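You operate a simulated robot arm through the tools that you are given. There is no shell and no other tool. Be economical: measure what you need, move in short steps, check, and stop when the job is done.

You run a simulated robot arm. Do the job below in one go: nothing can be reset, and whatever is moved stays where it is left.

TASK
Bring the dress out to the steamer stand and hang the white shirt in its gap.
Fine: push the cover aside, and draw it back over the rail after. Where these are worked on the way, their far stop is far enough and under half their travel is too little: cover.

It is judged by the outcome, as a careful person would: the job done as asked, and still so three seconds after it is handed in. It fails if anything else is knocked over, pushed out of place, dropped, spilled or broken. Lids that push on must go on centred and level and be pressed home; caps that screw on are set level and turned clockwise until they are tight. Flat cloth is picked up by pressing the open fingertips on it (5 to 10 N) and closing them slowly along it; thin cloth reads only 2 to 8 mm in the jaws.

THE ROBOT
A 6-joint arm with a two-finger parallel gripper on a trunk, on a base that drives. Base frame: it is fixed to the floor where the robot stands at the start and does not move with it; the origin is under the middle of the robot, x ahead of it, y to its left, z up. Lengths are in mm, angles in rad, forces in N, time in s.
With the tool pointing down near the work surface it reaches from about 260 to 380 mm from the robot's upright axis, wherever it stands. Its first joint turns from -2.897 to 2.897 rad. Places, roughly: arm of the steamer stand [-900, -700, 1400]; bar of the clothes rail [800, 200, 1000]; clothes rail [800, 300, 500]; cover [600, -200, 400]; hanger (43x2x24 cm) [-4300, -1400, 100]; shirt [-4000, -2250, 250]; trousers [-4250, -1750, 250]. Payload 4.1 kg.
The TCP is the grasp point between the finger pads, 23 mm short of the fingertips. In the tool frame z runs along the fingers and y along their closing line. Largest opening 94 mm; finger width 38, thickness 10; the body of the gripper, 54 by 96 mm, starts 39 mm behind the TCP.
Orientation is told as [roll, pitch, yaw] about the base's x, y, z axes, in that order, counted from this pose: with the fingers straight down and closing along the base's y, the tool's x points along the base's -x, its y along +y and its z along -z.

THE INTERFACE
- The arm moves only by the tool step_arm. Its argument "steps" is text: rows parted by semicolons, each of 7 numbers parted by spaces: the shift along the base's x, y, z in mm, then the turn, a rotation vector about the base's x, y, z in degrees, then the finger opening in mm, from 0 to 94. In form: x y z wx wy wz grip; .... A call has 1 to 20 rows; each row is the pose to reach, as a shift and turn from the pose commanded when the call began. Rows are played at 5 a second. More than 50 mm and 0.15 rad between two rows, or a gripper value outside its range, and nothing of the call is played. A pose out of reach is approached as far as the arm can. The call stops where the force on the tool passes 40 N (or 10 N more than at its start, if that is more) or the arm is blocked; 0.2 s more then pass. Each finger travels about 45 mm/s and halts on what it meets, pressing with about 32 N; the grip force reading is that of the motor and also rises with nothing between the fingers. The clock runs only during rows and for 0.2 s after the last one: add rows that repeat a pose to give the fingers time. The reply holds the time, the measured pose of the TCP, the force on the tool along the base axes, the opening and the grip force, in the units named above and with some noise, with the torque about the TCP (base axes, N m) and any sound that the robot's microphone picked up, and new pictures: "show" is both (left out), scene, wrist or none.
- Cameras (640 x 400 px; columns grow to the right, rows downward): "scene" is now at [21.8, 173.8, 1338.7]; the picture's right is [0.09, -1.00, 0.00], its down [-0.67, -0.06, -0.74] and it looks along [0.74, 0.07, -0.67] (base axes); focal length 276 px, centre (320, 200). "wrist" rides on the gripper at [86, 16, -75] in the tool frame; the picture's right is [-0.18, 0.98, 0.00], its down [-0.58, -0.11, -0.81] and it looks along [-0.79, -0.15, 0.59] (tool axes); focal length 243 px, centre (320, 200). There is no depth. A picture from a camera that has moved, and an enlarged one, comes with that camera's place and axes in the base frame and with its lens.
- move_column(by): slides the trunk up (or, below 0, down) by that many mm; the arm and the scene camera ride with it, the base frame stays. It gives what a move gives, with no picture.
- drive_base(legs): drives the robot by 1 to 6 legs, each [ahead, turn to the left] in mm and rad, along the robot's own axes; the way and the turn of a leg run together, so that a leg with both is an arc; at most 1500 mm and 3.142 rad a leg. The arm and the cameras ride along, it lands a little off, and it stops where it bumps. It gives what a move gives, and a new picture of the scene camera.
- aim_head(pan, tilt): turns the head with the scene camera to pan (to the left, within 2.705 rad either way) and tilt (down, from -0.506 to 1.204), counted from straight ahead of the robot. It gives what a move gives, and a new picture of the scene camera.
- close_up(camera, box): a new picture of the part [left, top, right, bottom] of that camera's present view, enlarged. No time passes.
- close_job(): hands the job in; it is judged then, once.

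Work in short steps. Places have to be worked out from the pictures, the camera data and where the tool is seen: move nearer, look again, correct. Check each grasp and each placing, and mend what went wrong. You have 120 turns and 260 pictures in all, those below and enlarged ones among them. Open the gripper and draw the arm clear of the work before you hand the job in, unless the task says otherwise; then end with one line.

The tools are called after "Emit:" as a command line: name --argument value ..., lists and objects as JSON in quotes. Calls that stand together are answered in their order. step_arm: Moves the arm, as the interface text tells. Its arguments: {"type":"object","properties":{"steps":{"type":"string"},"show":{"type":"string","enum":["both","scene","wrist","none"]}},"required":["steps"]} The other tools are called the same way: move_column (by) slides the trunk up or down; drive_base (legs) drives the base; aim_head (pan, tilt) turns the head that bears the scene camera; close_up (camera, box) takes an enlarged picture of a part of a camera's view; close_job () hands the job in.

At the start:

```text
clock: 0.0
tool_pos: [326.8, 280.5, 1062.0]
tool_rot: [0.0, 0.001, -0.001]
force: [0.0, -0.3, 0.4]
moment: [0.01, 0.03, 0.01]
gripper_width: 93.9
finger_force: 0.1
trunk travel left (down, up): [-300.0, 290.0]
robot x, y, heading: [-1.8, -1.7, -0.003]
head pan, tilt: [0.093, 0.737]
```

scene: 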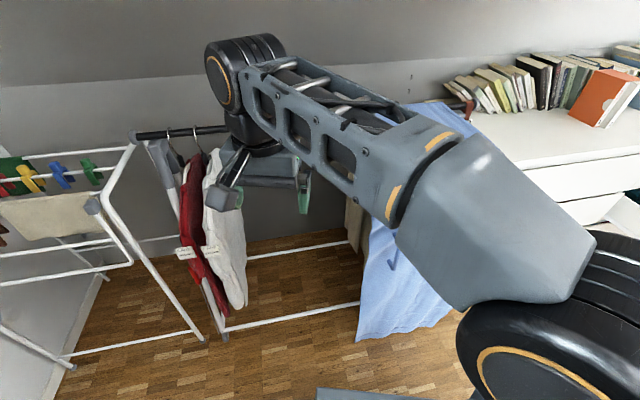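
wrist: 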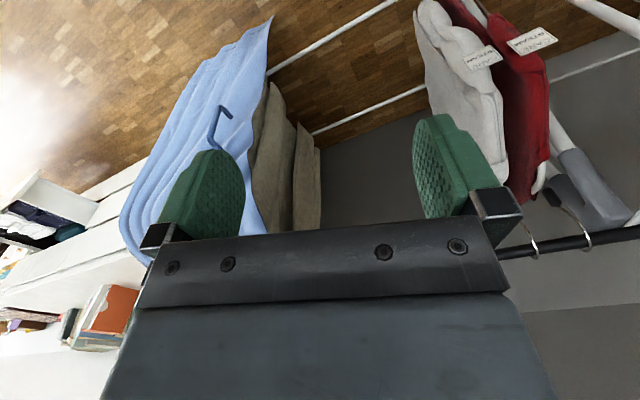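

The rail stands ahead with a red and a white garment on the left and a blue cover on the right. I enlarge the views to identify the garments and tags.

Emit:
close_up --camera "scene" --box '[120, 110, 300, 330]'

Emit:
close_up --camera "wrist" --box '[120, 0, 640, 260]'

Emit:
aim_head --pan -0.5 --tilt 0.6

Emit:
aim_head --pan -2.4 --tilt 0.2

Emit:
aim_head --pan 2.6 --tilt 0.3

```text
1.82 times, centred on (210, 220) of scene
camera zoom: at [21.8, 173.8, 1338.7], right [0.09, -1.0, 0.0], down [-0.67, -0.06, -0.74], along [0.74, 0.07, -0.67], focal length 503 px, centre (520, 164)
```

zoom: 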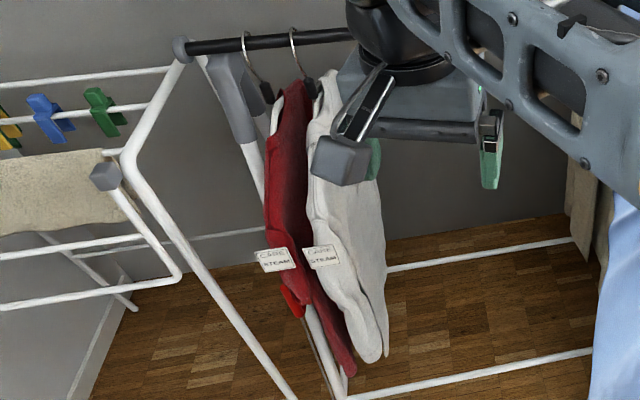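

```text
1.23 times, centred on (380, 130) of wrist
camera zoom: at [240.8, 295.1, 1137.7], right [0.18, 0.98, 0.0], down [0.58, -0.11, 0.81], along [0.79, -0.15, -0.59], focal length 299 px, centre (246, 286)
```

zoom: 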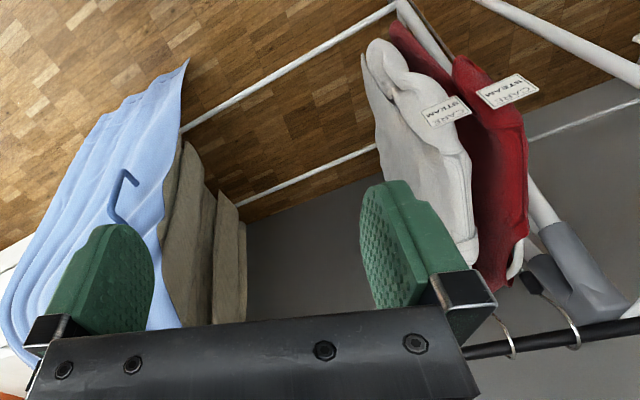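

```text
clock: 1.0
tool_pos: [326.5, 278.7, 1062.9]
tool_rot: [0.001, 0.001, 0.001]
force: [-0.1, 0.7, -0.4]
moment: [0.04, 0.02, 0.02]
gripper_width: 93.8
finger_force: 0.1
trunk travel left (down, up): [-300.0, 290.0]
robot x, y, heading: [-0.8, -0.3, -0.004]
head pan, tilt: [-0.499, 0.6]
camera scene: at [16.3, 123.8, 1350.4], right [-0.48, -0.88, 0.0], down [-0.5, 0.27, -0.82], along [0.72, -0.39, -0.57], focal length 276 px, centre (320, 200)
```

scene: 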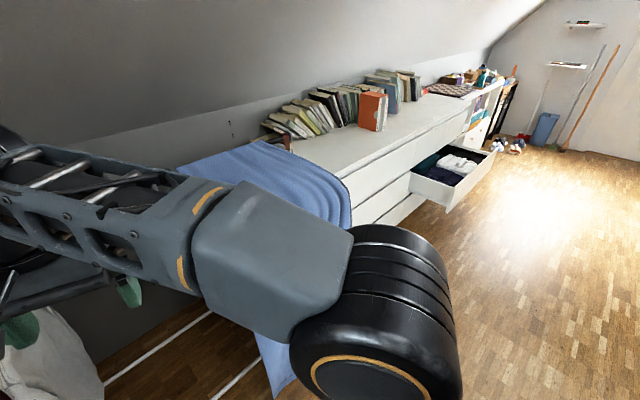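

```text
clock: 2.9
tool_pos: [326.3, 279.7, 1062.7]
tool_rot: [0.0, 0.0, 0.0]
force: [0.1, 0.3, 0.6]
moment: [0.01, 0.0, 0.02]
gripper_width: 93.9
finger_force: 0.0
trunk travel left (down, up): [-300.0, 290.0]
robot x, y, heading: [2.9, -0.3, -0.002]
head pan, tilt: [-2.4, 0.201]
camera scene: at [-130.0, 103.1, 1387.2], right [-0.68, 0.74, 0.0], down [0.15, 0.13, -0.98], along [-0.72, -0.66, -0.2], focal length 276 px, centre (320, 200)
```

scene: 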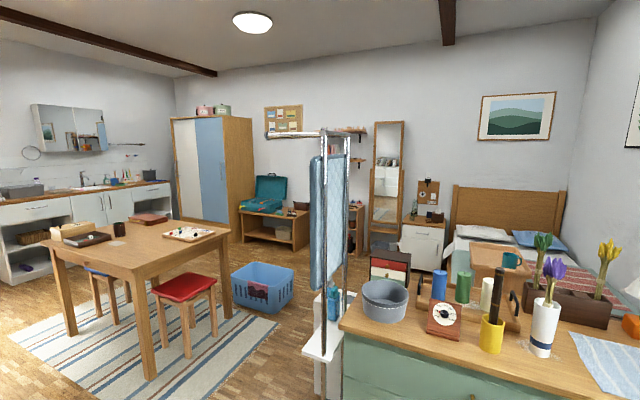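

```text
clock: 6.8
tool_pos: [326.8, 280.0, 1062.1]
tool_rot: [0.0, 0.0, -0.001]
force: [0.3, -0.5, -0.2]
moment: [0.03, -0.01, 0.01]
gripper_width: 94.2
finger_force: 0.1
trunk travel left (down, up): [-300.0, 290.0]
robot x, y, heading: [0.1, 3.8, 0.004]
head pan, tilt: [2.601, 0.3]
camera scene: at [-141.4, 214.2, 1377.9], right [0.52, 0.86, 0.0], down [0.25, -0.15, -0.96], along [-0.82, 0.49, -0.3], focal length 276 px, centre (320, 200)
```

scene: 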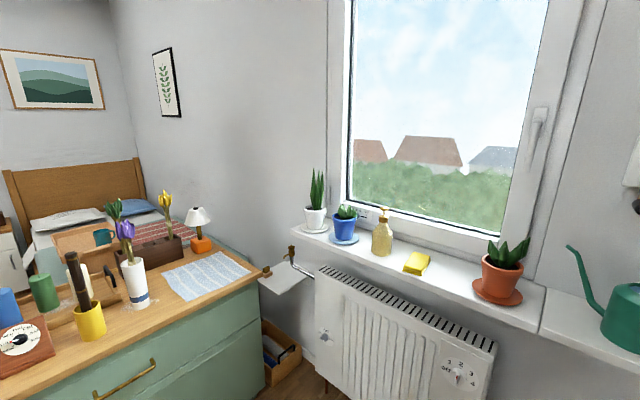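

I look closer at the steamer stand and the wardrobe area.

Emit:
aim_head --pan -2.4 --tilt 0.3

Emit:
close_up --camera "scene" --box '[150, 60, 310, 160]'

Emit:
close_up --camera "scene" --box '[240, 80, 400, 360]'

Emit:
close_up --camera "scene" --box '[220, 120, 400, 240]'

```text
clock: 10.7
tool_pos: [326.0, 279.3, 1063.0]
tool_rot: [-0.001, 0.0, 0.0]
force: [0.5, -0.3, 0.2]
moment: [0.02, 0.02, 0.01]
gripper_width: 94.0
finger_force: 0.0
trunk travel left (down, up): [-300.0, 290.0]
robot x, y, heading: [0.9, -2.6, -0.002]
head pan, tilt: [-2.4, 0.3]
camera scene: at [-130.2, 102.9, 1377.9], right [-0.68, 0.74, 0.0], down [0.22, 0.2, -0.96], along [-0.7, -0.65, -0.3], focal length 276 px, centre (320, 200)
```

scene: 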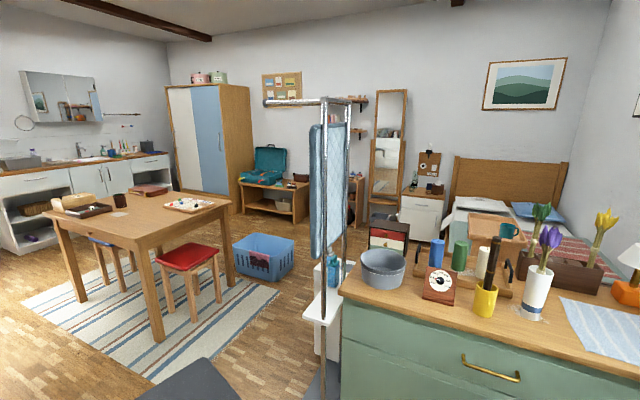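

```text
4.00 times, centred on (230, 110) of scene
camera zoom: at [-130.2, 102.9, 1377.9], right [-0.68, 0.74, 0.0], down [0.22, 0.2, -0.96], along [-0.7, -0.65, -0.3], focal length 1106 px, centre (680, 560)
```

zoom: 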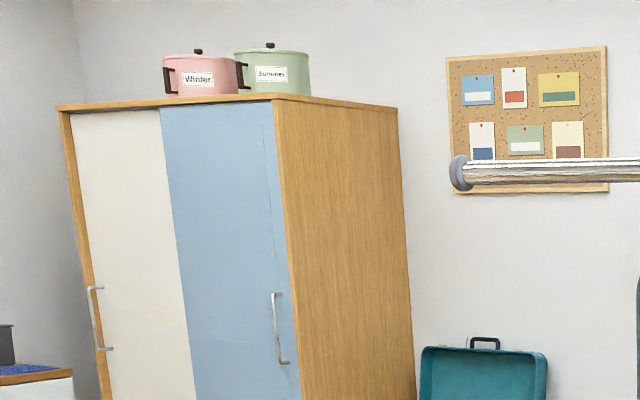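

```text
1.43 times, centred on (320, 220) of scene
camera zoom: at [-130.2, 102.9, 1377.9], right [-0.68, 0.74, 0.0], down [0.22, 0.2, -0.96], along [-0.7, -0.65, -0.3], focal length 395 px, centre (320, 171)
```

zoom: 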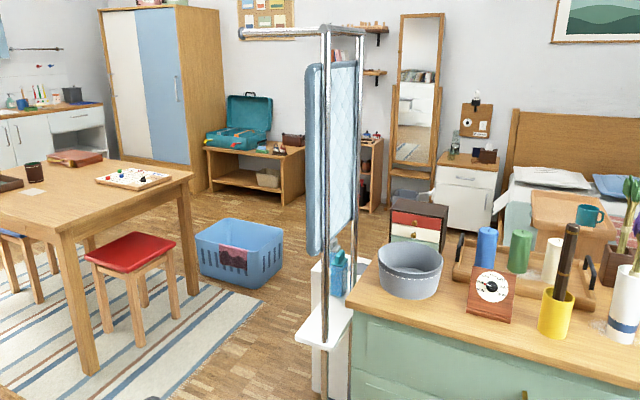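

```text
3.33 times, centred on (310, 180) of scene
camera zoom: at [-130.2, 102.9, 1377.9], right [-0.68, 0.74, 0.0], down [0.22, 0.2, -0.96], along [-0.7, -0.65, -0.3], focal length 922 px, centre (353, 267)
```

zoom: 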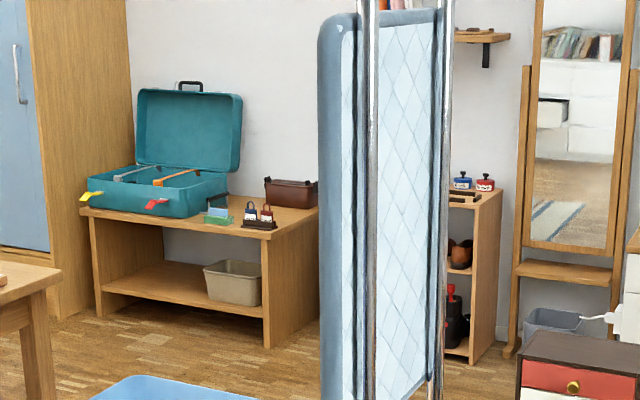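

I need a view of the rail without the arm in the way, so I turn the robot right and look left.

Emit:
drive_base --legs '[[-250, 0], [0, -1.5]]'

Emit:
aim_head --pan 1.6 --tilt 0.5

Emit:
close_up --camera "scene" --box '[220, 120, 540, 400]'

```text
clock: 16.1
tool_pos: [63.8, -300.5, 1062.8]
tool_rot: [0.001, -0.001, -1.477]
force: [-0.6, 0.4, -0.2]
moment: [0.02, 0.0, 0.0]
gripper_width: 94.0
finger_force: 0.0
trunk travel left (down, up): [-300.0, 290.0]
robot x, y, heading: [-242.2, -1.1, -1.477]
head pan, tilt: [-2.4, 0.3]
camera scene: at [-154.3, 137.3, 1377.9], right [0.67, 0.74, 0.0], down [0.22, -0.2, -0.96], along [-0.71, 0.64, -0.3], focal length 276 px, centre (320, 200)
```

scene: 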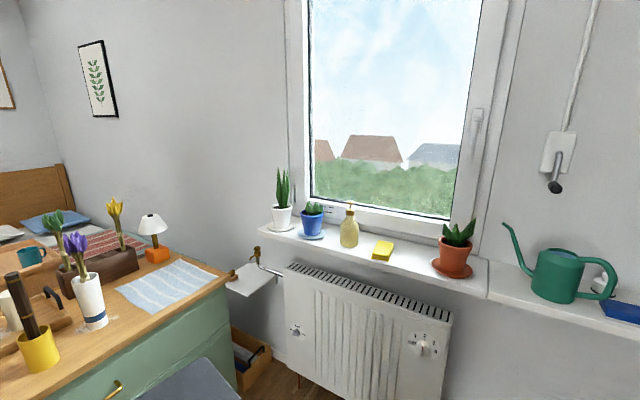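

```text
clock: 19.4
tool_pos: [64.2, -298.1, 1062.6]
tool_rot: [-0.001, -0.001, -1.476]
force: [-0.4, 0.8, -0.1]
moment: [-0.02, 0.01, 0.01]
gripper_width: 94.2
finger_force: 0.0
trunk travel left (down, up): [-300.0, 290.0]
robot x, y, heading: [-244.3, -0.7, -1.478]
head pan, tilt: [1.6, 0.499]
camera scene: at [5.3, 85.8, 1359.5], right [0.12, -0.99, 0.0], down [-0.48, -0.06, -0.88], along [0.87, 0.11, -0.48], focal length 276 px, centre (320, 200)
```

scene: 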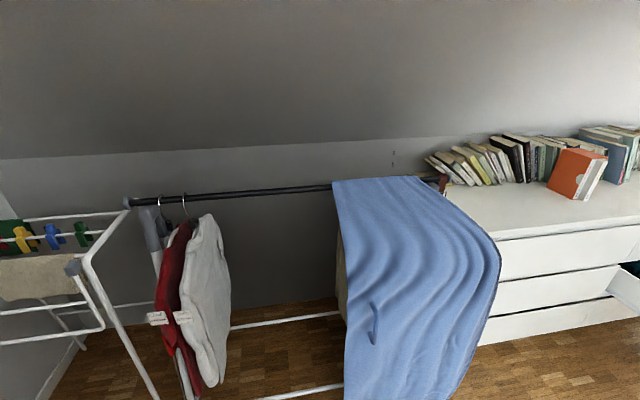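

```text
1.43 times, centred on (380, 260) of scene
camera zoom: at [5.3, 85.8, 1359.5], right [0.12, -0.99, 0.0], down [-0.48, -0.06, -0.88], along [0.87, 0.11, -0.48], focal length 395 px, centre (234, 114)
```

zoom: 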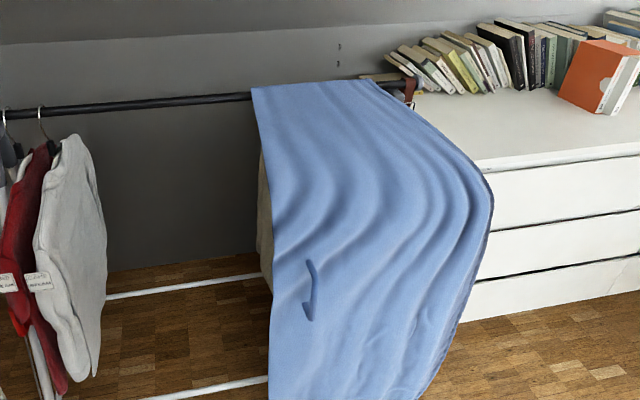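

The room is turned about 0.3 rad to my frame; the rail bar runs roughly along (0.3, -0.95). I lower the trunk and look under the cover from the left.

Emit:
move_column --by -290

Emit:
aim_head --pan 1.4 --tilt 0.25

Emit:
close_up --camera "scene" --box '[60, 80, 380, 280]'

```text
clock: 22.3
tool_pos: [64.4, -300.0, 772.6]
tool_rot: [-0.001, -0.001, -1.476]
force: [-0.8, -0.3, 0.9]
moment: [0.0, 0.0, -0.03]
gripper_width: 93.9
finger_force: 0.1
trunk travel left (down, up): [-10.0, 580.0]
robot x, y, heading: [-245.1, 1.7, -1.477]
head pan, tilt: [1.6, 0.499]
```

```text
clock: 23.1
tool_pos: [64.4, -300.3, 772.9]
tool_rot: [-0.001, 0.001, -1.475]
force: [-0.8, 0.1, -0.2]
moment: [0.0, -0.02, -0.01]
gripper_width: 93.8
finger_force: 0.1
trunk travel left (down, up): [-10.0, 580.0]
robot x, y, heading: [-245.2, -2.9, -1.471]
head pan, tilt: [1.4, 0.25]
camera scene: at [8.1, 67.5, 1092.5], right [-0.08, -1.0, 0.0], down [-0.25, 0.02, -0.97], along [0.97, -0.07, -0.25], focal length 276 px, centre (320, 200)
```

scene: 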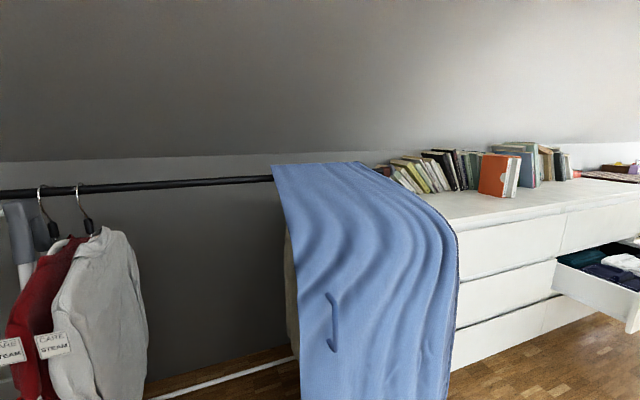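

```text
2.00 times, centred on (220, 180) of scene
camera zoom: at [8.1, 67.5, 1092.5], right [-0.08, -1.0, 0.0], down [-0.25, 0.02, -0.97], along [0.97, -0.07, -0.25], focal length 553 px, centre (520, 240)
```

zoom: 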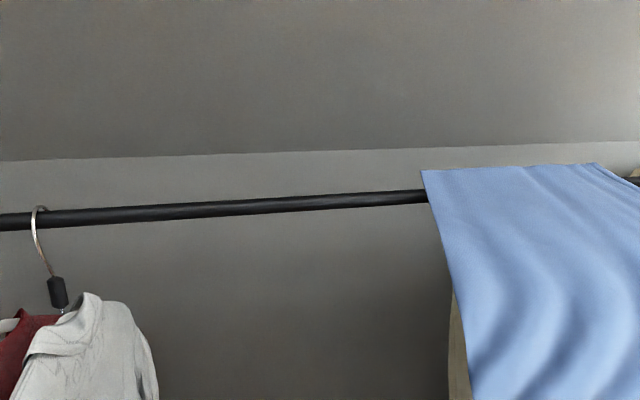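

The hangers have a black sleeve under the wire hook. I compute the bar at about (871,155,938) running (0.3,-0.95), and the cover's vertical handle at about (518,3,693). I turn to face the rail and come nearer.

Emit:
drive_base --legs '[[0, 1.777], [180, 0]]'

Emit:
aim_head --pan -0.3 --tilt 0.4

```text
clock: 28.9
tool_pos: [155.4, 423.3, 774.1]
tool_rot: [-0.001, -0.001, 0.314]
force: [0.4, 0.2, -0.3]
moment: [0.02, 0.0, -0.03]
gripper_width: 94.1
finger_force: 0.0
trunk travel left (down, up): [-10.0, 580.0]
robot x, y, heading: [-70.7, 56.1, 0.315]
head pan, tilt: [1.4, 0.25]
camera scene: at [-192.1, 288.1, 1092.6], right [0.99, 0.14, 0.0], down [0.04, -0.24, -0.97], along [-0.14, 0.96, -0.25], focal length 276 px, centre (320, 200)
```

scene: 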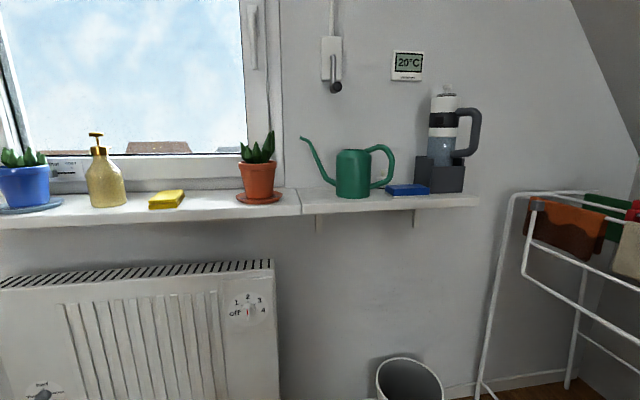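

```text
clock: 30.6
tool_pos: [156.4, 422.3, 772.3]
tool_rot: [0.0, 0.001, 0.315]
force: [0.0, 0.5, -0.3]
moment: [0.02, 0.06, 0.0]
gripper_width: 94.0
finger_force: 0.0
trunk travel left (down, up): [-10.0, 580.0]
robot x, y, heading: [-69.2, 55.9, 0.312]
head pan, tilt: [-0.3, 0.4]
camera scene: at [-86.2, 197.0, 1078.6], right [0.01, -1.0, 0.0], down [-0.39, -0.01, -0.92], along [0.92, 0.01, -0.39], focal length 276 px, centre (320, 200)
```

scene: 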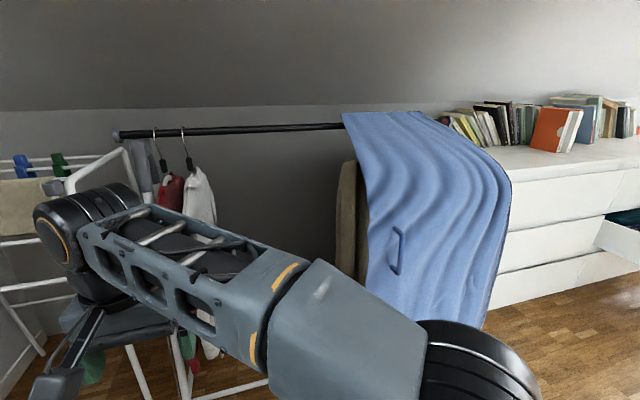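

I turn the tool to point horizontally at the rail while bringing it to the front of the robot, to test reach in that posture.

Emit:
step_arm --steps "9.6 -23.7 0 2.53 -7.78 0 94; 19 -47 0 5.06 -15.56 0 94; 29 -71 0 7.59 -23.3 0 94; 38 -95 0 10.1 -31.1 0 94; 48 -118 0 12.6 -38.9 0 94; 58 -142 0 15.2 -46.7 0 94; 67 -166 0 17.7 -54.5 0 94; 77 -190 0 20.2 -62.2 0 94; 86 -213 0 22.8 -70 0 94; 96 -237 0 25.3 -77.8 0 94; 106 -261 0 27.8 -85.6 0 94; 106 -261 0 27.8 -85.6 0 94"

```text
clock: 32.5
tool_pos: [226.4, 302.2, 722.7]
tool_rot: [-0.162, -0.981, 0.624]
force: [0.2, -1.0, 0.1]
moment: [-0.01, 0.01, 0.01]
gripper_width: 94.0
finger_force: 0.0
trunk travel left (down, up): [-10.0, 580.0]
robot x, y, heading: [-69.1, 55.3, 0.317]
head pan, tilt: [-0.3, 0.4]
stopped in row 9: the arm was blocked; the commanded pose is now the measured one
camera scene: at [-79.4, 198.8, 1080.2], right [0.01, -1.0, 0.0], down [-0.4, -0.01, -0.92], along [0.92, 0.01, -0.4], focal length 276 px, centre (320, 200)
camera wrist: at [123.1, 261.7, 690.4], right [-0.38, 0.92, 0.07], down [-0.3, -0.19, 0.94], along [0.88, 0.33, 0.35], focal length 243 px, centre (320, 200)
```

scene: 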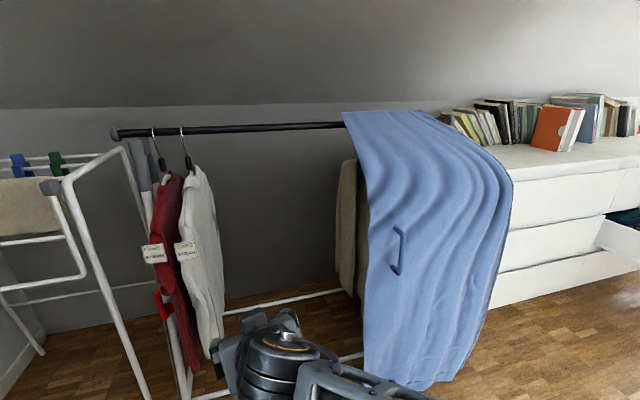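
wrist: 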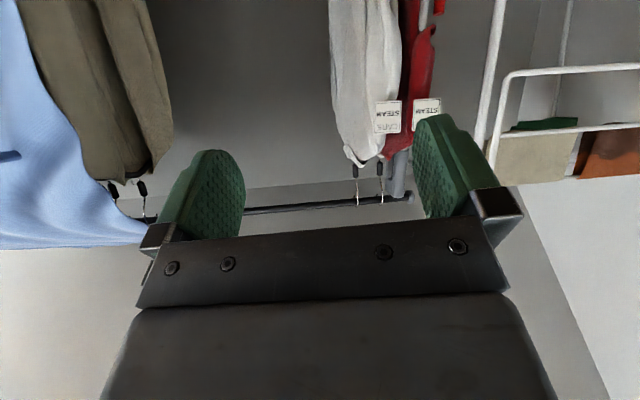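

The wrist is near a limit there. The view of the rail is clear now, so I enlarge both pictures.

Emit:
close_up --camera "scene" --box '[100, 110, 260, 400]'

Emit:
close_up --camera "wrist" --box '[0, 0, 256, 240]'

```text
1.38 times, centred on (180, 255) of scene
camera zoom: at [-79.4, 198.8, 1080.2], right [0.01, -1.0, 0.0], down [-0.4, -0.01, -0.92], along [0.92, 0.01, -0.4], focal length 381 px, centre (513, 124)
```

zoom: 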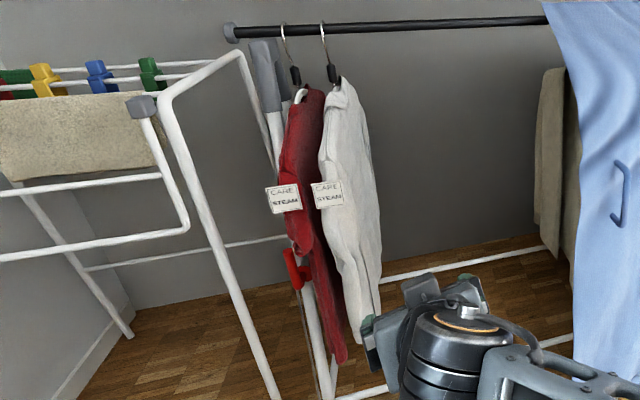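

```text
1.67 times, centred on (128, 120) of wrist
camera zoom: at [123.1, 261.7, 690.4], right [-0.38, 0.92, 0.07], down [-0.3, -0.19, 0.94], along [0.88, 0.33, 0.35], focal length 404 px, centre (640, 333)
```

zoom: 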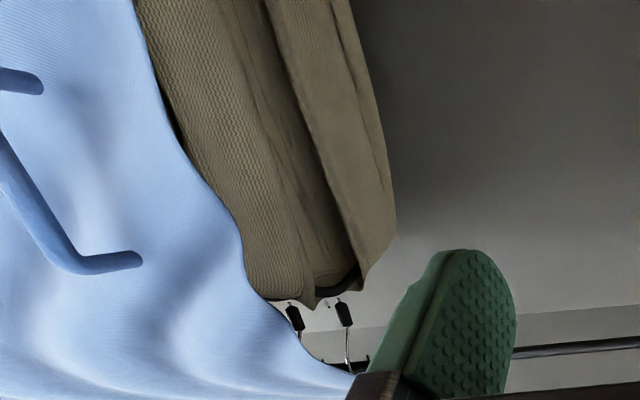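

The cover's handle is a bracket-shaped bar. I first straighten the tool, then drive 100 mm nearer so that the handle's whole sweep is within reach.

Emit:
step_arm --steps "10 -20 0 1.2 3.3 -5 94; 20 -45 0 2.5 6.6 -10 94; 30 -90 0 2.5 6.6 -10 94; 40 -135 0 2.5 6.6 -10 94; 50 -180 0 2.5 6.6 -10 94" --show "none"

Emit:
drive_base --legs '[[90, 0]]'

```text
clock: 33.2
tool_pos: [207.9, 303.5, 704.2]
tool_rot: [-0.05, -0.844, 0.574]
force: [-0.1, -0.8, -0.1]
moment: [0.02, -0.01, 0.03]
gripper_width: 94.4
finger_force: 0.1
trunk travel left (down, up): [-10.0, 580.0]
robot x, y, heading: [-69.1, 60.7, 0.316]
head pan, tilt: [-0.3, 0.4]
stopped in row 3: the arm was blocked; the commanded pose is now the measured one
```

```text
clock: 34.3
tool_pos: [293.8, 332.1, 704.7]
tool_rot: [-0.051, -0.844, 0.574]
force: [-0.3, 0.1, -0.5]
moment: [-0.01, 0.02, -0.01]
gripper_width: 93.8
finger_force: 0.1
trunk travel left (down, up): [-10.0, 580.0]
robot x, y, heading: [18.0, 84.6, 0.314]
head pan, tilt: [-0.3, 0.4]
camera scene: at [7.0, 226.0, 1078.5], right [0.01, -1.0, 0.0], down [-0.4, -0.01, -0.92], along [0.92, 0.01, -0.4], focal length 276 px, centre (320, 200)
```

scene: 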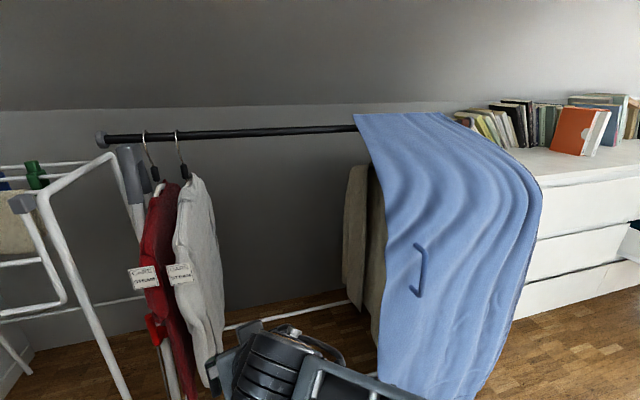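

The arm is blocked when it sweeps inward at this radius, so I extend outward and up first.

Emit:
step_arm --steps "20 5 30 0 0 0 94; 40 10 60 0 0 0 94; 60 15 90 0 0 0 94; 80 0 100 0 0 0 94" --show "scene"

```text
clock: 35.3
tool_pos: [369.4, 332.3, 804.6]
tool_rot: [-0.053, -0.85, 0.578]
force: [0.4, 0.1, 0.6]
moment: [-0.01, -0.01, 0.0]
gripper_width: 93.9
finger_force: 0.1
trunk travel left (down, up): [-10.0, 580.0]
robot x, y, heading: [17.4, 84.3, 0.316]
head pan, tilt: [-0.3, 0.4]
camera scene: at [0.4, 225.1, 1078.6], right [0.01, -1.0, 0.0], down [-0.39, -0.01, -0.92], along [0.92, 0.01, -0.39], focal length 276 px, centre (320, 200)
```

scene: 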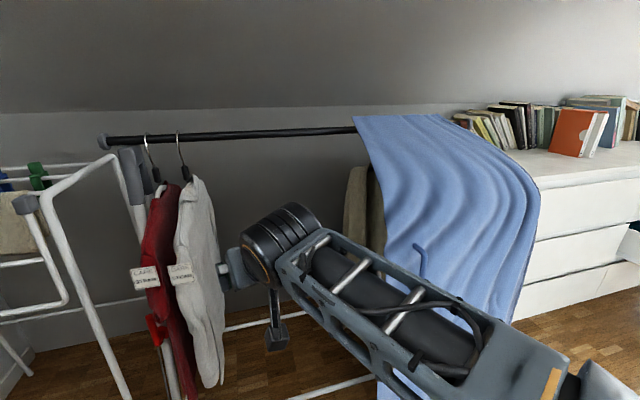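

Now I sweep the tool right, straight in front of the handle, with the yaw trued up.

Emit:
step_arm --steps "5 -44 0 0 0 -2 94; 10 -88 0 0 0 -4 94; 15 -132 0 0 0 -6 94; 20 -176 0 0 0 -8 94; 25 -220 0 0 0 -10 94; 30 -264 0 0 0 -12 94; 35 -308 0 0 0 -14 94; 40 -350 0 0 0 -15 94; 40 -350 -40 0 0 -15 94; 40 -350 -40 0 0 -15 94"

```text
clock: 37.5
tool_pos: [411.4, -18.4, 767.0]
tool_rot: [-0.055, -0.849, 0.315]
force: [0.4, 0.7, 1.5]
moment: [-0.02, -0.02, -0.01]
gripper_width: 94.1
finger_force: 0.0
trunk travel left (down, up): [-10.0, 580.0]
robot x, y, heading: [17.6, 84.7, 0.312]
head pan, tilt: [-0.3, 0.4]
camera scene: at [0.5, 225.0, 1078.7], right [0.01, -1.0, 0.0], down [-0.39, -0.01, -0.92], along [0.92, 0.01, -0.39], focal length 276 px, centre (320, 200)
camera wrist: at [298.7, -34.5, 750.3], right [-0.15, 0.98, 0.1], down [-0.19, -0.13, 0.97], along [0.97, 0.13, 0.21], focal length 243 px, centre (320, 200)
```

scene: 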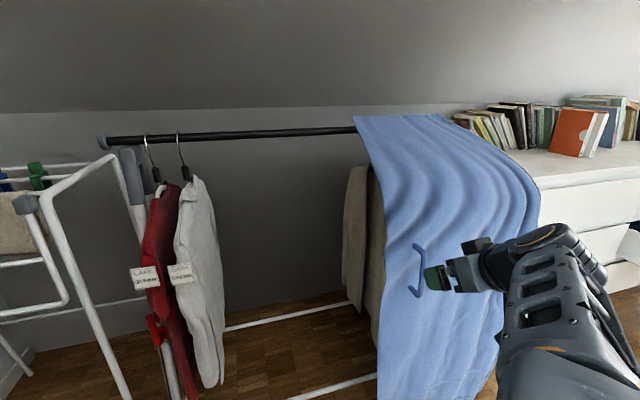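
wrist: 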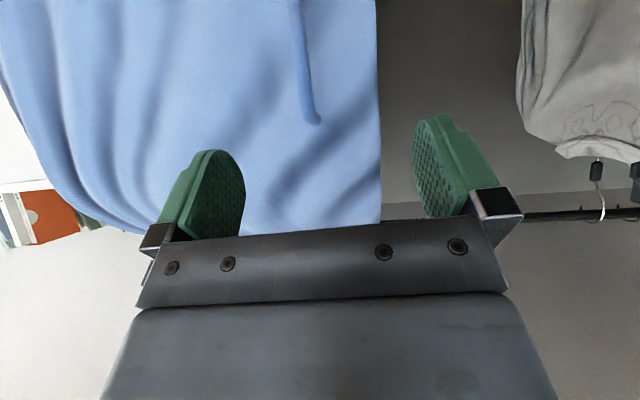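

The wrist view puts the handle's upper end at about (518,-4,725). I move the open fingers around the bar's middle.

Emit:
step_arm --steps "20 -8 -25 0 0 0 94; 45 -4 -45 0 0 0 94; 70 3 -60 0 0 0 94; 92 10 -72 0 0 0 94; 92 10 -72 0 0 0 94"

```text
clock: 38.7
tool_pos: [503.3, -6.9, 692.3]
tool_rot: [-0.056, -0.851, 0.315]
force: [-0.2, 1.0, 0.0]
moment: [-0.03, 0.01, -0.03]
gripper_width: 93.8
finger_force: 0.0
trunk travel left (down, up): [-10.0, 580.0]
robot x, y, heading: [15.5, 85.8, 0.318]
head pan, tilt: [-0.3, 0.4]
camera scene: at [0.5, 225.0, 1078.6], right [0.01, -1.0, 0.0], down [-0.39, -0.01, -0.92], along [0.92, 0.01, -0.39], focal length 276 px, centre (320, 200)
camera wrist: at [391.4, -23.4, 677.0], right [-0.15, 0.98, 0.1], down [-0.19, -0.13, 0.97], along [0.97, 0.13, 0.21], focal length 243 px, centre (320, 200)
```

scene: 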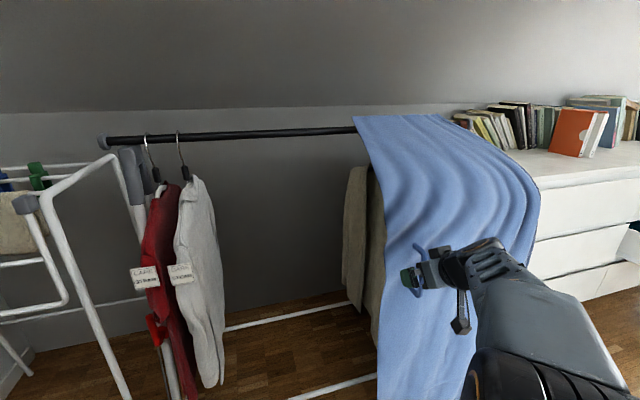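
wrist: 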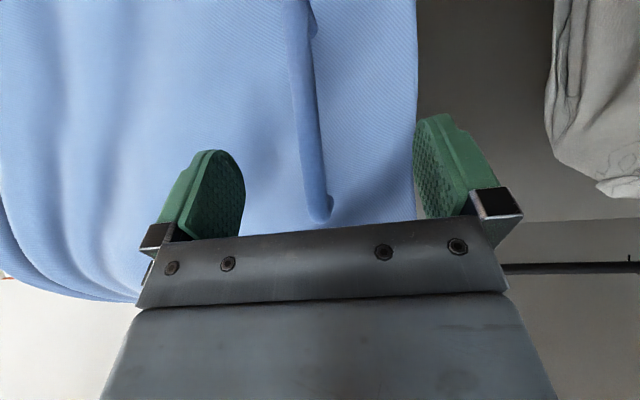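

The bar is centred between the fingers. I go 12 mm further in and close.

Emit:
step_arm --steps "13 4 0 0 0 0 94; 13 4 0 0 0 0 60; 13 4 0 0 0 0 20; 13 4 0 0 0 0 0; 13 4 0 0 0 0 0; 13 4 0 0 0 0 0; 13 4 0 0 0 0 0; 13 4 0 0 0 0 0" --show "wrist"

```text
clock: 40.5
tool_pos: [514.8, -3.6, 691.7]
tool_rot: [-0.052, -0.85, 0.312]
force: [-0.9, -2.1, 3.6]
moment: [1.15, 0.3, -0.11]
gripper_width: 14.1
finger_force: 44.5
trunk travel left (down, up): [-10.0, 580.0]
robot x, y, heading: [14.5, 85.5, 0.311]
head pan, tilt: [-0.3, 0.4]
camera wrist: at [403.4, -18.9, 677.2], right [-0.15, 0.98, 0.1], down [-0.19, -0.13, 0.97], along [0.97, 0.12, 0.21], focal length 243 px, centre (320, 200)
```

wrist: 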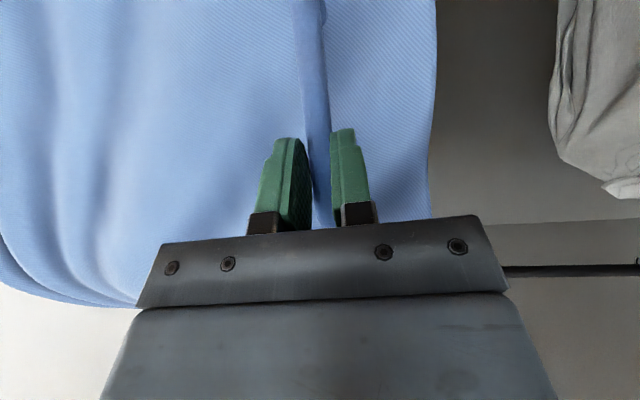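

The handle is held at 14 mm. I draw it left along the rail, watching the force.

Emit:
step_arm --steps "-4 12 0 0 0 0 0; -9 29 0 0 0 0 0; -15 48 0 0 0 0 0; -22 67 0 0 0 0 0; -28 86 0 0 0 0 0; -34 105 0 0 0 0 0; -34 105 0 0 0 0 0" --show "scene"

```text
clock: 42.1
tool_pos: [483.2, 101.2, 694.7]
tool_rot: [-0.054, -0.852, 0.312]
force: [30.3, 10.3, 0.7]
moment: [1.24, -0.21, -0.08]
gripper_width: 14.1
finger_force: 44.6
trunk travel left (down, up): [-10.0, 580.0]
robot x, y, heading: [20.9, 85.5, 0.318]
head pan, tilt: [-0.3, 0.4]
camera scene: at [2.5, 225.6, 1078.6], right [0.02, -1.0, 0.0], down [-0.39, -0.01, -0.92], along [0.92, 0.01, -0.39], focal length 276 px, centre (320, 200)
```

scene: 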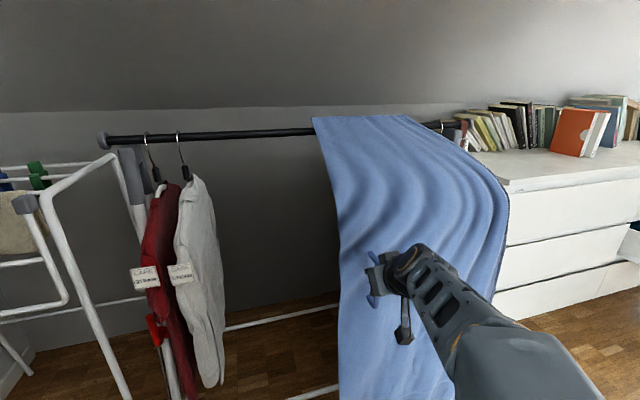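

It slides left, but the handle pulls me toward the wall (30 N along n), so the rail is a bit less tilted than I moved. I ease toward the wall to find the true line.

Emit:
step_arm --steps "3 1 0 0 0 0 0; 5 2 0 0 0 0 0; 5 2 0 0 0 0 0" --show "none"

```text
clock: 43.0
tool_pos: [483.4, 101.7, 692.8]
tool_rot: [-0.052, -0.85, 0.312]
force: [-19.1, -5.4, 9.9]
moment: [1.14, 0.34, -0.11]
gripper_width: 14.0
finger_force: 44.9
trunk travel left (down, up): [-10.0, 580.0]
robot x, y, heading: [18.6, 84.3, 0.309]
head pan, tilt: [-0.3, 0.4]
stopped in row 3: the force on the tool passed its limit at 43 N (the readings are from after the stop); the commanded pose is now the measured one
```

The true slope is about (-0.29, 0.957). I continue left.

Emit:
step_arm --steps "-4.5 12 0 0 0 0 0; -9.5 29 0 0 0 0 0; -15 48 0 0 0 0 0; -21 67 0 0 0 0 0; -26.5 86 0 0 0 0 0; -32 105 0 0 0 0 0; -32 105 0 0 0 0 0" --show "scene"

```text
clock: 44.3
tool_pos: [455.9, 192.3, 692.9]
tool_rot: [-0.05, -0.844, 0.312]
force: [-20.9, -4.5, 10.4]
moment: [1.2, 0.49, -0.07]
gripper_width: 14.3
finger_force: 45.2
trunk travel left (down, up): [-10.0, 580.0]
robot x, y, heading: [11.9, 82.9, 0.312]
head pan, tilt: [-0.3, 0.4]
stopped in row 6: the force on the tool passed its limit at 42 N (the readings are from after the stop); the commanded pose is now the measured one
camera scene: at [-2.5, 224.0, 1078.7], right [0.01, -1.0, 0.0], down [-0.39, 0.0, -0.92], along [0.92, 0.01, -0.39], focal length 276 px, centre (320, 200)
```

scene: 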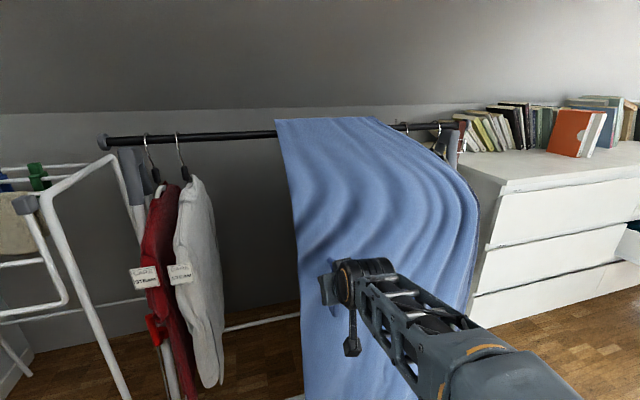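

Moved about 205 mm; hooks appear at the right. I relax the push and continue to its stop.

Emit:
step_arm --steps "-2.5 0 0 0 0 0 0; -6.5 13 0 0 0 0 0; -11 30 0 0 0 0 0; -17 49 0 0 0 0 0; -23 68 0 0 0 0 0; -29 87 0 0 0 0 0; -34 106 0 0 0 0 0; -34 106 0 0 0 0 0" --show "scene"

```text
clock: 46.1
tool_pos: [422.1, 297.9, 694.0]
tool_rot: [-0.052, -0.842, 0.315]
force: [-15.4, -5.8, 8.3]
moment: [1.05, 0.34, -0.13]
gripper_width: 14.0
finger_force: 45.3
trunk travel left (down, up): [-10.0, 580.0]
robot x, y, heading: [14.9, 83.2, 0.307]
head pan, tilt: [-0.3, 0.4]
camera scene: at [-1.8, 224.0, 1078.7], right [0.01, -1.0, 0.0], down [-0.39, 0.0, -0.92], along [0.92, 0.01, -0.39], focal length 276 px, centre (320, 200)
```

scene: 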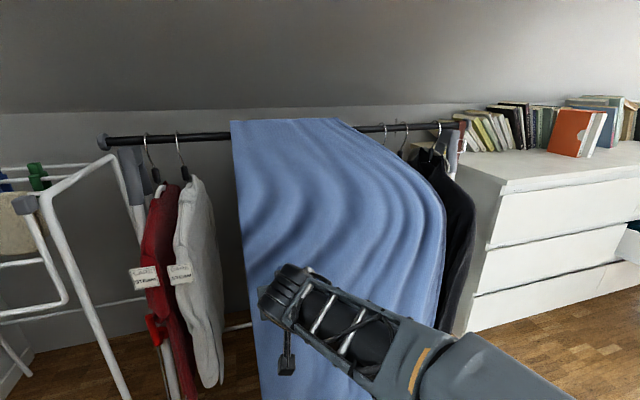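

Three hooks and a dark garment show at the right. I pull a little further, with care for the white garment.

Emit:
step_arm --steps "-3 6 0 0 0 0 0; -7 20 0 0 0 0 0; -12 36 0 0 0 0 0; -16 52 0 0 0 0 0; -16 52 0 0 0 0 0" --show "scene"

Emit:
close_up --camera "scene" --box '[120, 90, 520, 340]'

```text
clock: 47.3
tool_pos: [406.3, 351.4, 693.4]
tool_rot: [-0.055, -0.845, 0.313]
force: [-8.4, -3.7, 10.1]
moment: [1.04, 0.36, -0.13]
gripper_width: 14.1
finger_force: 45.0
trunk travel left (down, up): [-10.0, 580.0]
robot x, y, heading: [18.7, 86.5, 0.312]
head pan, tilt: [-0.3, 0.4]
camera scene: at [-1.4, 224.0, 1078.8], right [0.01, -1.0, 0.0], down [-0.39, 0.0, -0.92], along [0.92, 0.01, -0.39], focal length 276 px, centre (320, 200)
```

scene: 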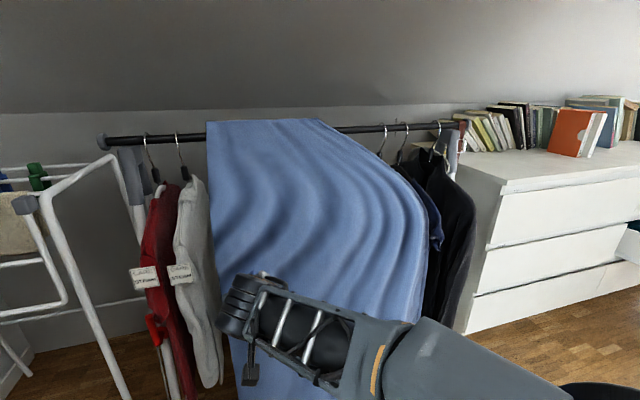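

```text
1.60 times, centred on (320, 215) of scene
camera zoom: at [-1.4, 224.0, 1078.8], right [0.01, -1.0, 0.0], down [-0.39, 0.0, -0.92], along [0.92, 0.01, -0.39], focal length 442 px, centre (320, 176)
```

zoom: 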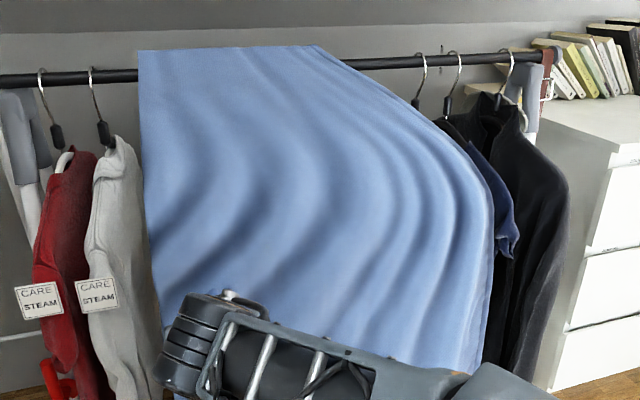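

The cover is moved about 370 mm with no resistance. I release the handle and back off to see what hangs on the exposed part.

Emit:
step_arm --steps "0 0 0 0 0 0 30; 0 0 0 0 0 0 94; 0 0 0 0 0 0 94; -20 -7 20 0 0 0 94; -50 -20 50 0 0 0 94; -75 -40 90 0 0 0 94; -75 -80 90 0 0 0 94; -75 -125 90 0 0 0 94;-75 -165 90 0 0 0 94" --show "wrist"

Emit:
drive_base --legs '[[-250, 0], [0, -1.2], [400, 0], [0, 1.2]]'

```text
refused: row 6 steps farther than a row can; nothing moved
```

```text
clock: 48.0
tool_pos: [405.9, 349.6, 693.8]
tool_rot: [-0.047, -0.85, 0.308]
force: [8.5, 4.0, -7.3]
moment: [1.12, -0.07, -0.05]
gripper_width: 14.0
finger_force: 45.1
trunk travel left (down, up): [-10.0, 580.0]
robot x, y, heading: [14.4, 80.6, 0.304]
head pan, tilt: [-0.3, 0.4]
stopped in leg 1: the force on the tool passed its limit at 52 N (the readings are from after the stop); the commanded pose is now the measured one
camera scene: at [-4.4, 223.4, 1078.6], right [0.01, -1.0, 0.0], down [-0.39, 0.0, -0.92], along [0.92, 0.01, -0.39], focal length 276 px, centre (320, 200)
```

scene: 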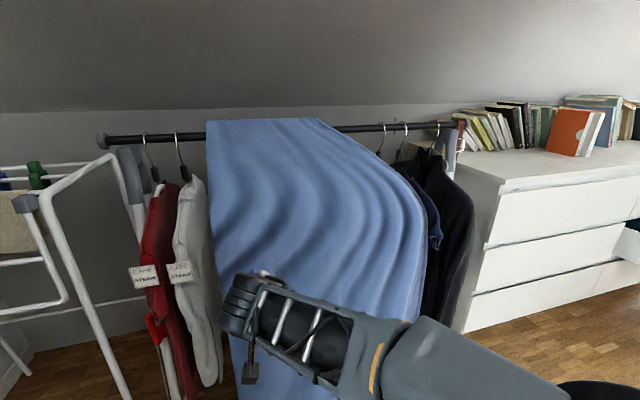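

The arm move was refused for a too-long row and the drive stopped safely against the held handle; nothing moved. I release properly now before doing anything else.

Emit:
step_arm --steps "0 0 0 0 0 0 30; 0 0 0 0 0 0 94; 0 0 0 0 0 0 94; -20 -7 20 0 0 0 94; -45 -18 42 0 0 0 94; -65 -40 70 0 0 0 94; -75 -75 90 0 0 0 94; -75 -120 90 0 0 0 94;-75 -160 90 0 0 0 94" --show "wrist"

```text
clock: 49.9
tool_pos: [311.6, 310.1, 732.9]
tool_rot: [-0.104, -0.689, 0.618]
force: [-0.2, 0.2, 0.3]
moment: [0.0, -0.03, 0.02]
gripper_width: 94.0
finger_force: 0.0
trunk travel left (down, up): [-10.0, 580.0]
robot x, y, heading: [11.2, 80.9, 0.314]
head pan, tilt: [-0.3, 0.4]
stopped in row 9: the arm was blocked; the commanded pose is now the measured one
camera wrist: at [206.6, 263.7, 734.0], right [-0.4, 0.92, 0.04], down [-0.04, -0.06, 1.0], along [0.92, 0.4, 0.06], focal length 243 px, centre (320, 200)
```

wrist: 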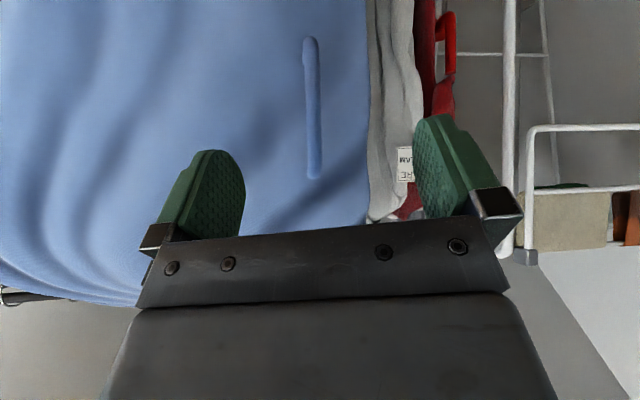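

Released. I back off, shift right along the rail, and face it again.

Emit:
drive_base --legs '[[-150, 0], [0, -1.59], [400, 0], [0, 1.75]]'

Emit:
aim_head --pan 0 --tilt 0.35

Emit:
close_up --camera "scene" --box '[200, 60, 440, 300]'

```text
clock: 61.5
tool_pos: [238.2, -63.1, 732.3]
tool_rot: [-0.104, -0.684, 0.821]
force: [0.1, 0.1, -0.1]
moment: [0.01, 0.0, 0.01]
gripper_width: 93.8
finger_force: 0.1
trunk travel left (down, up): [-10.0, 580.0]
robot x, y, heading: [-8.0, -342.4, 0.515]
head pan, tilt: [-0.3, 0.4]
camera scene: at [-48.7, -209.2, 1078.5], right [0.22, -0.98, 0.0], down [-0.39, -0.09, -0.92], along [0.9, 0.2, -0.4], focal length 276 px, centre (320, 200)
```

scene: 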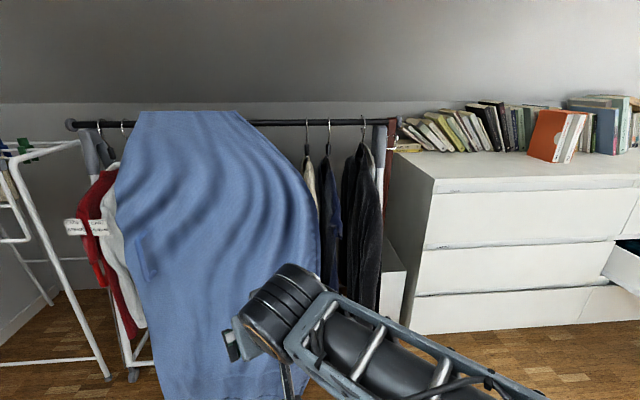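

```text
clock: 62.3
tool_pos: [237.6, -63.7, 733.1]
tool_rot: [-0.105, -0.685, 0.821]
force: [-0.7, -0.6, 0.2]
moment: [-0.01, 0.0, 0.0]
gripper_width: 94.1
finger_force: 0.2
trunk travel left (down, up): [-10.0, 580.0]
robot x, y, heading: [-11.6, -344.1, 0.515]
head pan, tilt: [0.0, 0.351]
camera scene: at [-58.6, -183.4, 1083.1], right [0.49, -0.87, 0.0], down [-0.3, -0.17, -0.94], along [0.81, 0.46, -0.35], focal length 276 px, centre (320, 200)
```

scene: 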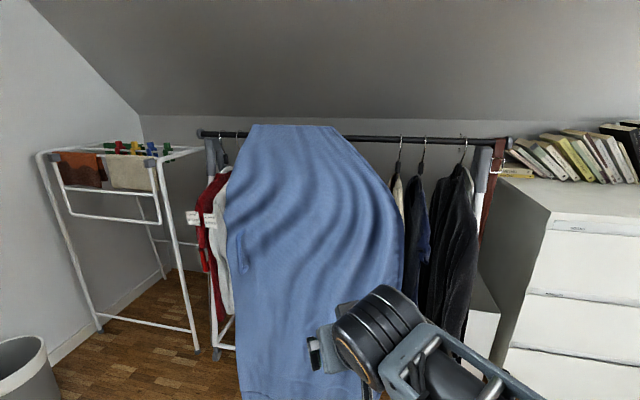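

```text
1.67 times, centred on (320, 180) of scene
camera zoom: at [-58.6, -183.4, 1083.1], right [0.49, -0.87, 0.0], down [-0.3, -0.17, -0.94], along [0.81, 0.46, -0.35], focal length 461 px, centre (320, 233)
```

zoom: 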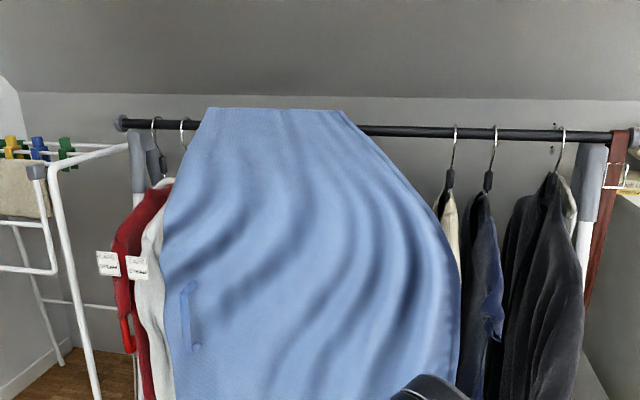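

Exposed are a cream, a navy and a black garment. I need a nearer look to tell which is the dress.

Emit:
close_up --camera "scene" --box '[370, 120, 530, 350]'

Emit:
move_column --by 200

Emit:
aim_head --pan -0.2 --tilt 0.5

Emit:
close_up --camera "scene" --box '[280, 80, 440, 280]'

```text
1.74 times, centred on (450, 235) of scene
camera zoom: at [-58.6, -183.4, 1083.1], right [0.49, -0.87, 0.0], down [-0.3, -0.17, -0.94], along [0.81, 0.46, -0.35], focal length 481 px, centre (94, 139)
```

zoom: 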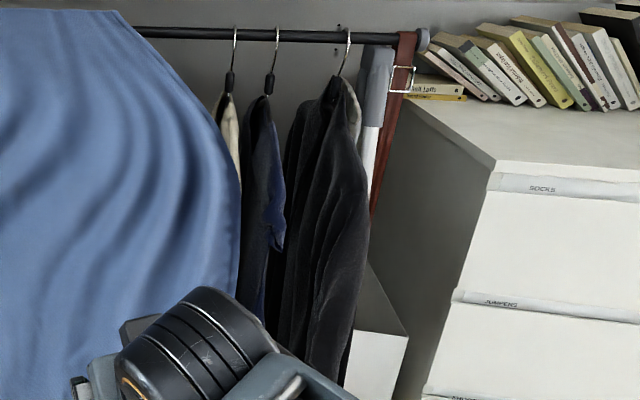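

```text
clock: 64.5
tool_pos: [235.3, -64.0, 934.8]
tool_rot: [-0.109, -0.69, 0.82]
force: [0.6, -0.1, -0.1]
moment: [-0.03, -0.02, 0.02]
gripper_width: 94.0
finger_force: 0.0
trunk travel left (down, up): [-210.0, 380.0]
robot x, y, heading: [-10.8, -344.7, 0.52]
head pan, tilt: [0.0, 0.351]
```

```text
clock: 65.2
tool_pos: [235.8, -64.0, 934.2]
tool_rot: [-0.108, -0.689, 0.822]
force: [0.3, -0.5, 0.4]
moment: [-0.01, 0.01, -0.01]
gripper_width: 94.1
finger_force: 0.0
trunk travel left (down, up): [-210.0, 380.0]
robot x, y, heading: [-11.2, -344.4, 0.518]
head pan, tilt: [-0.201, 0.499]
camera scene: at [-58.8, -203.3, 1269.7], right [0.31, -0.95, 0.0], down [-0.45, -0.15, -0.88], along [0.83, 0.27, -0.48], focal length 276 px, centre (320, 200)
```

scene: 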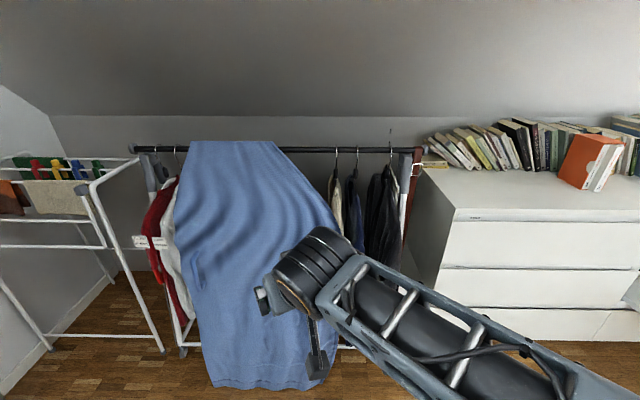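

```text
2.00 times, centred on (360, 180) of scene
camera zoom: at [-58.8, -203.3, 1269.7], right [0.31, -0.95, 0.0], down [-0.45, -0.15, -0.88], along [0.83, 0.27, -0.48], focal length 553 px, centre (240, 240)
```

zoom: 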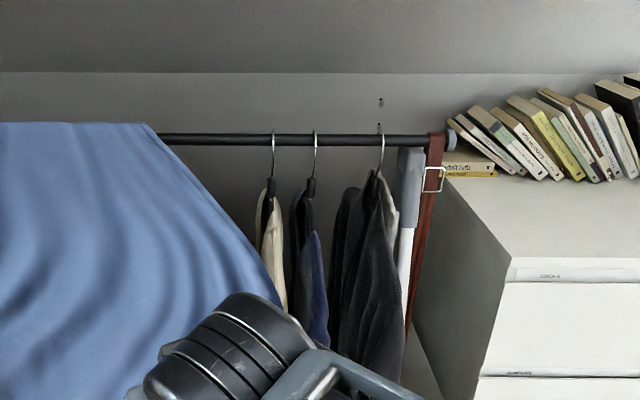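

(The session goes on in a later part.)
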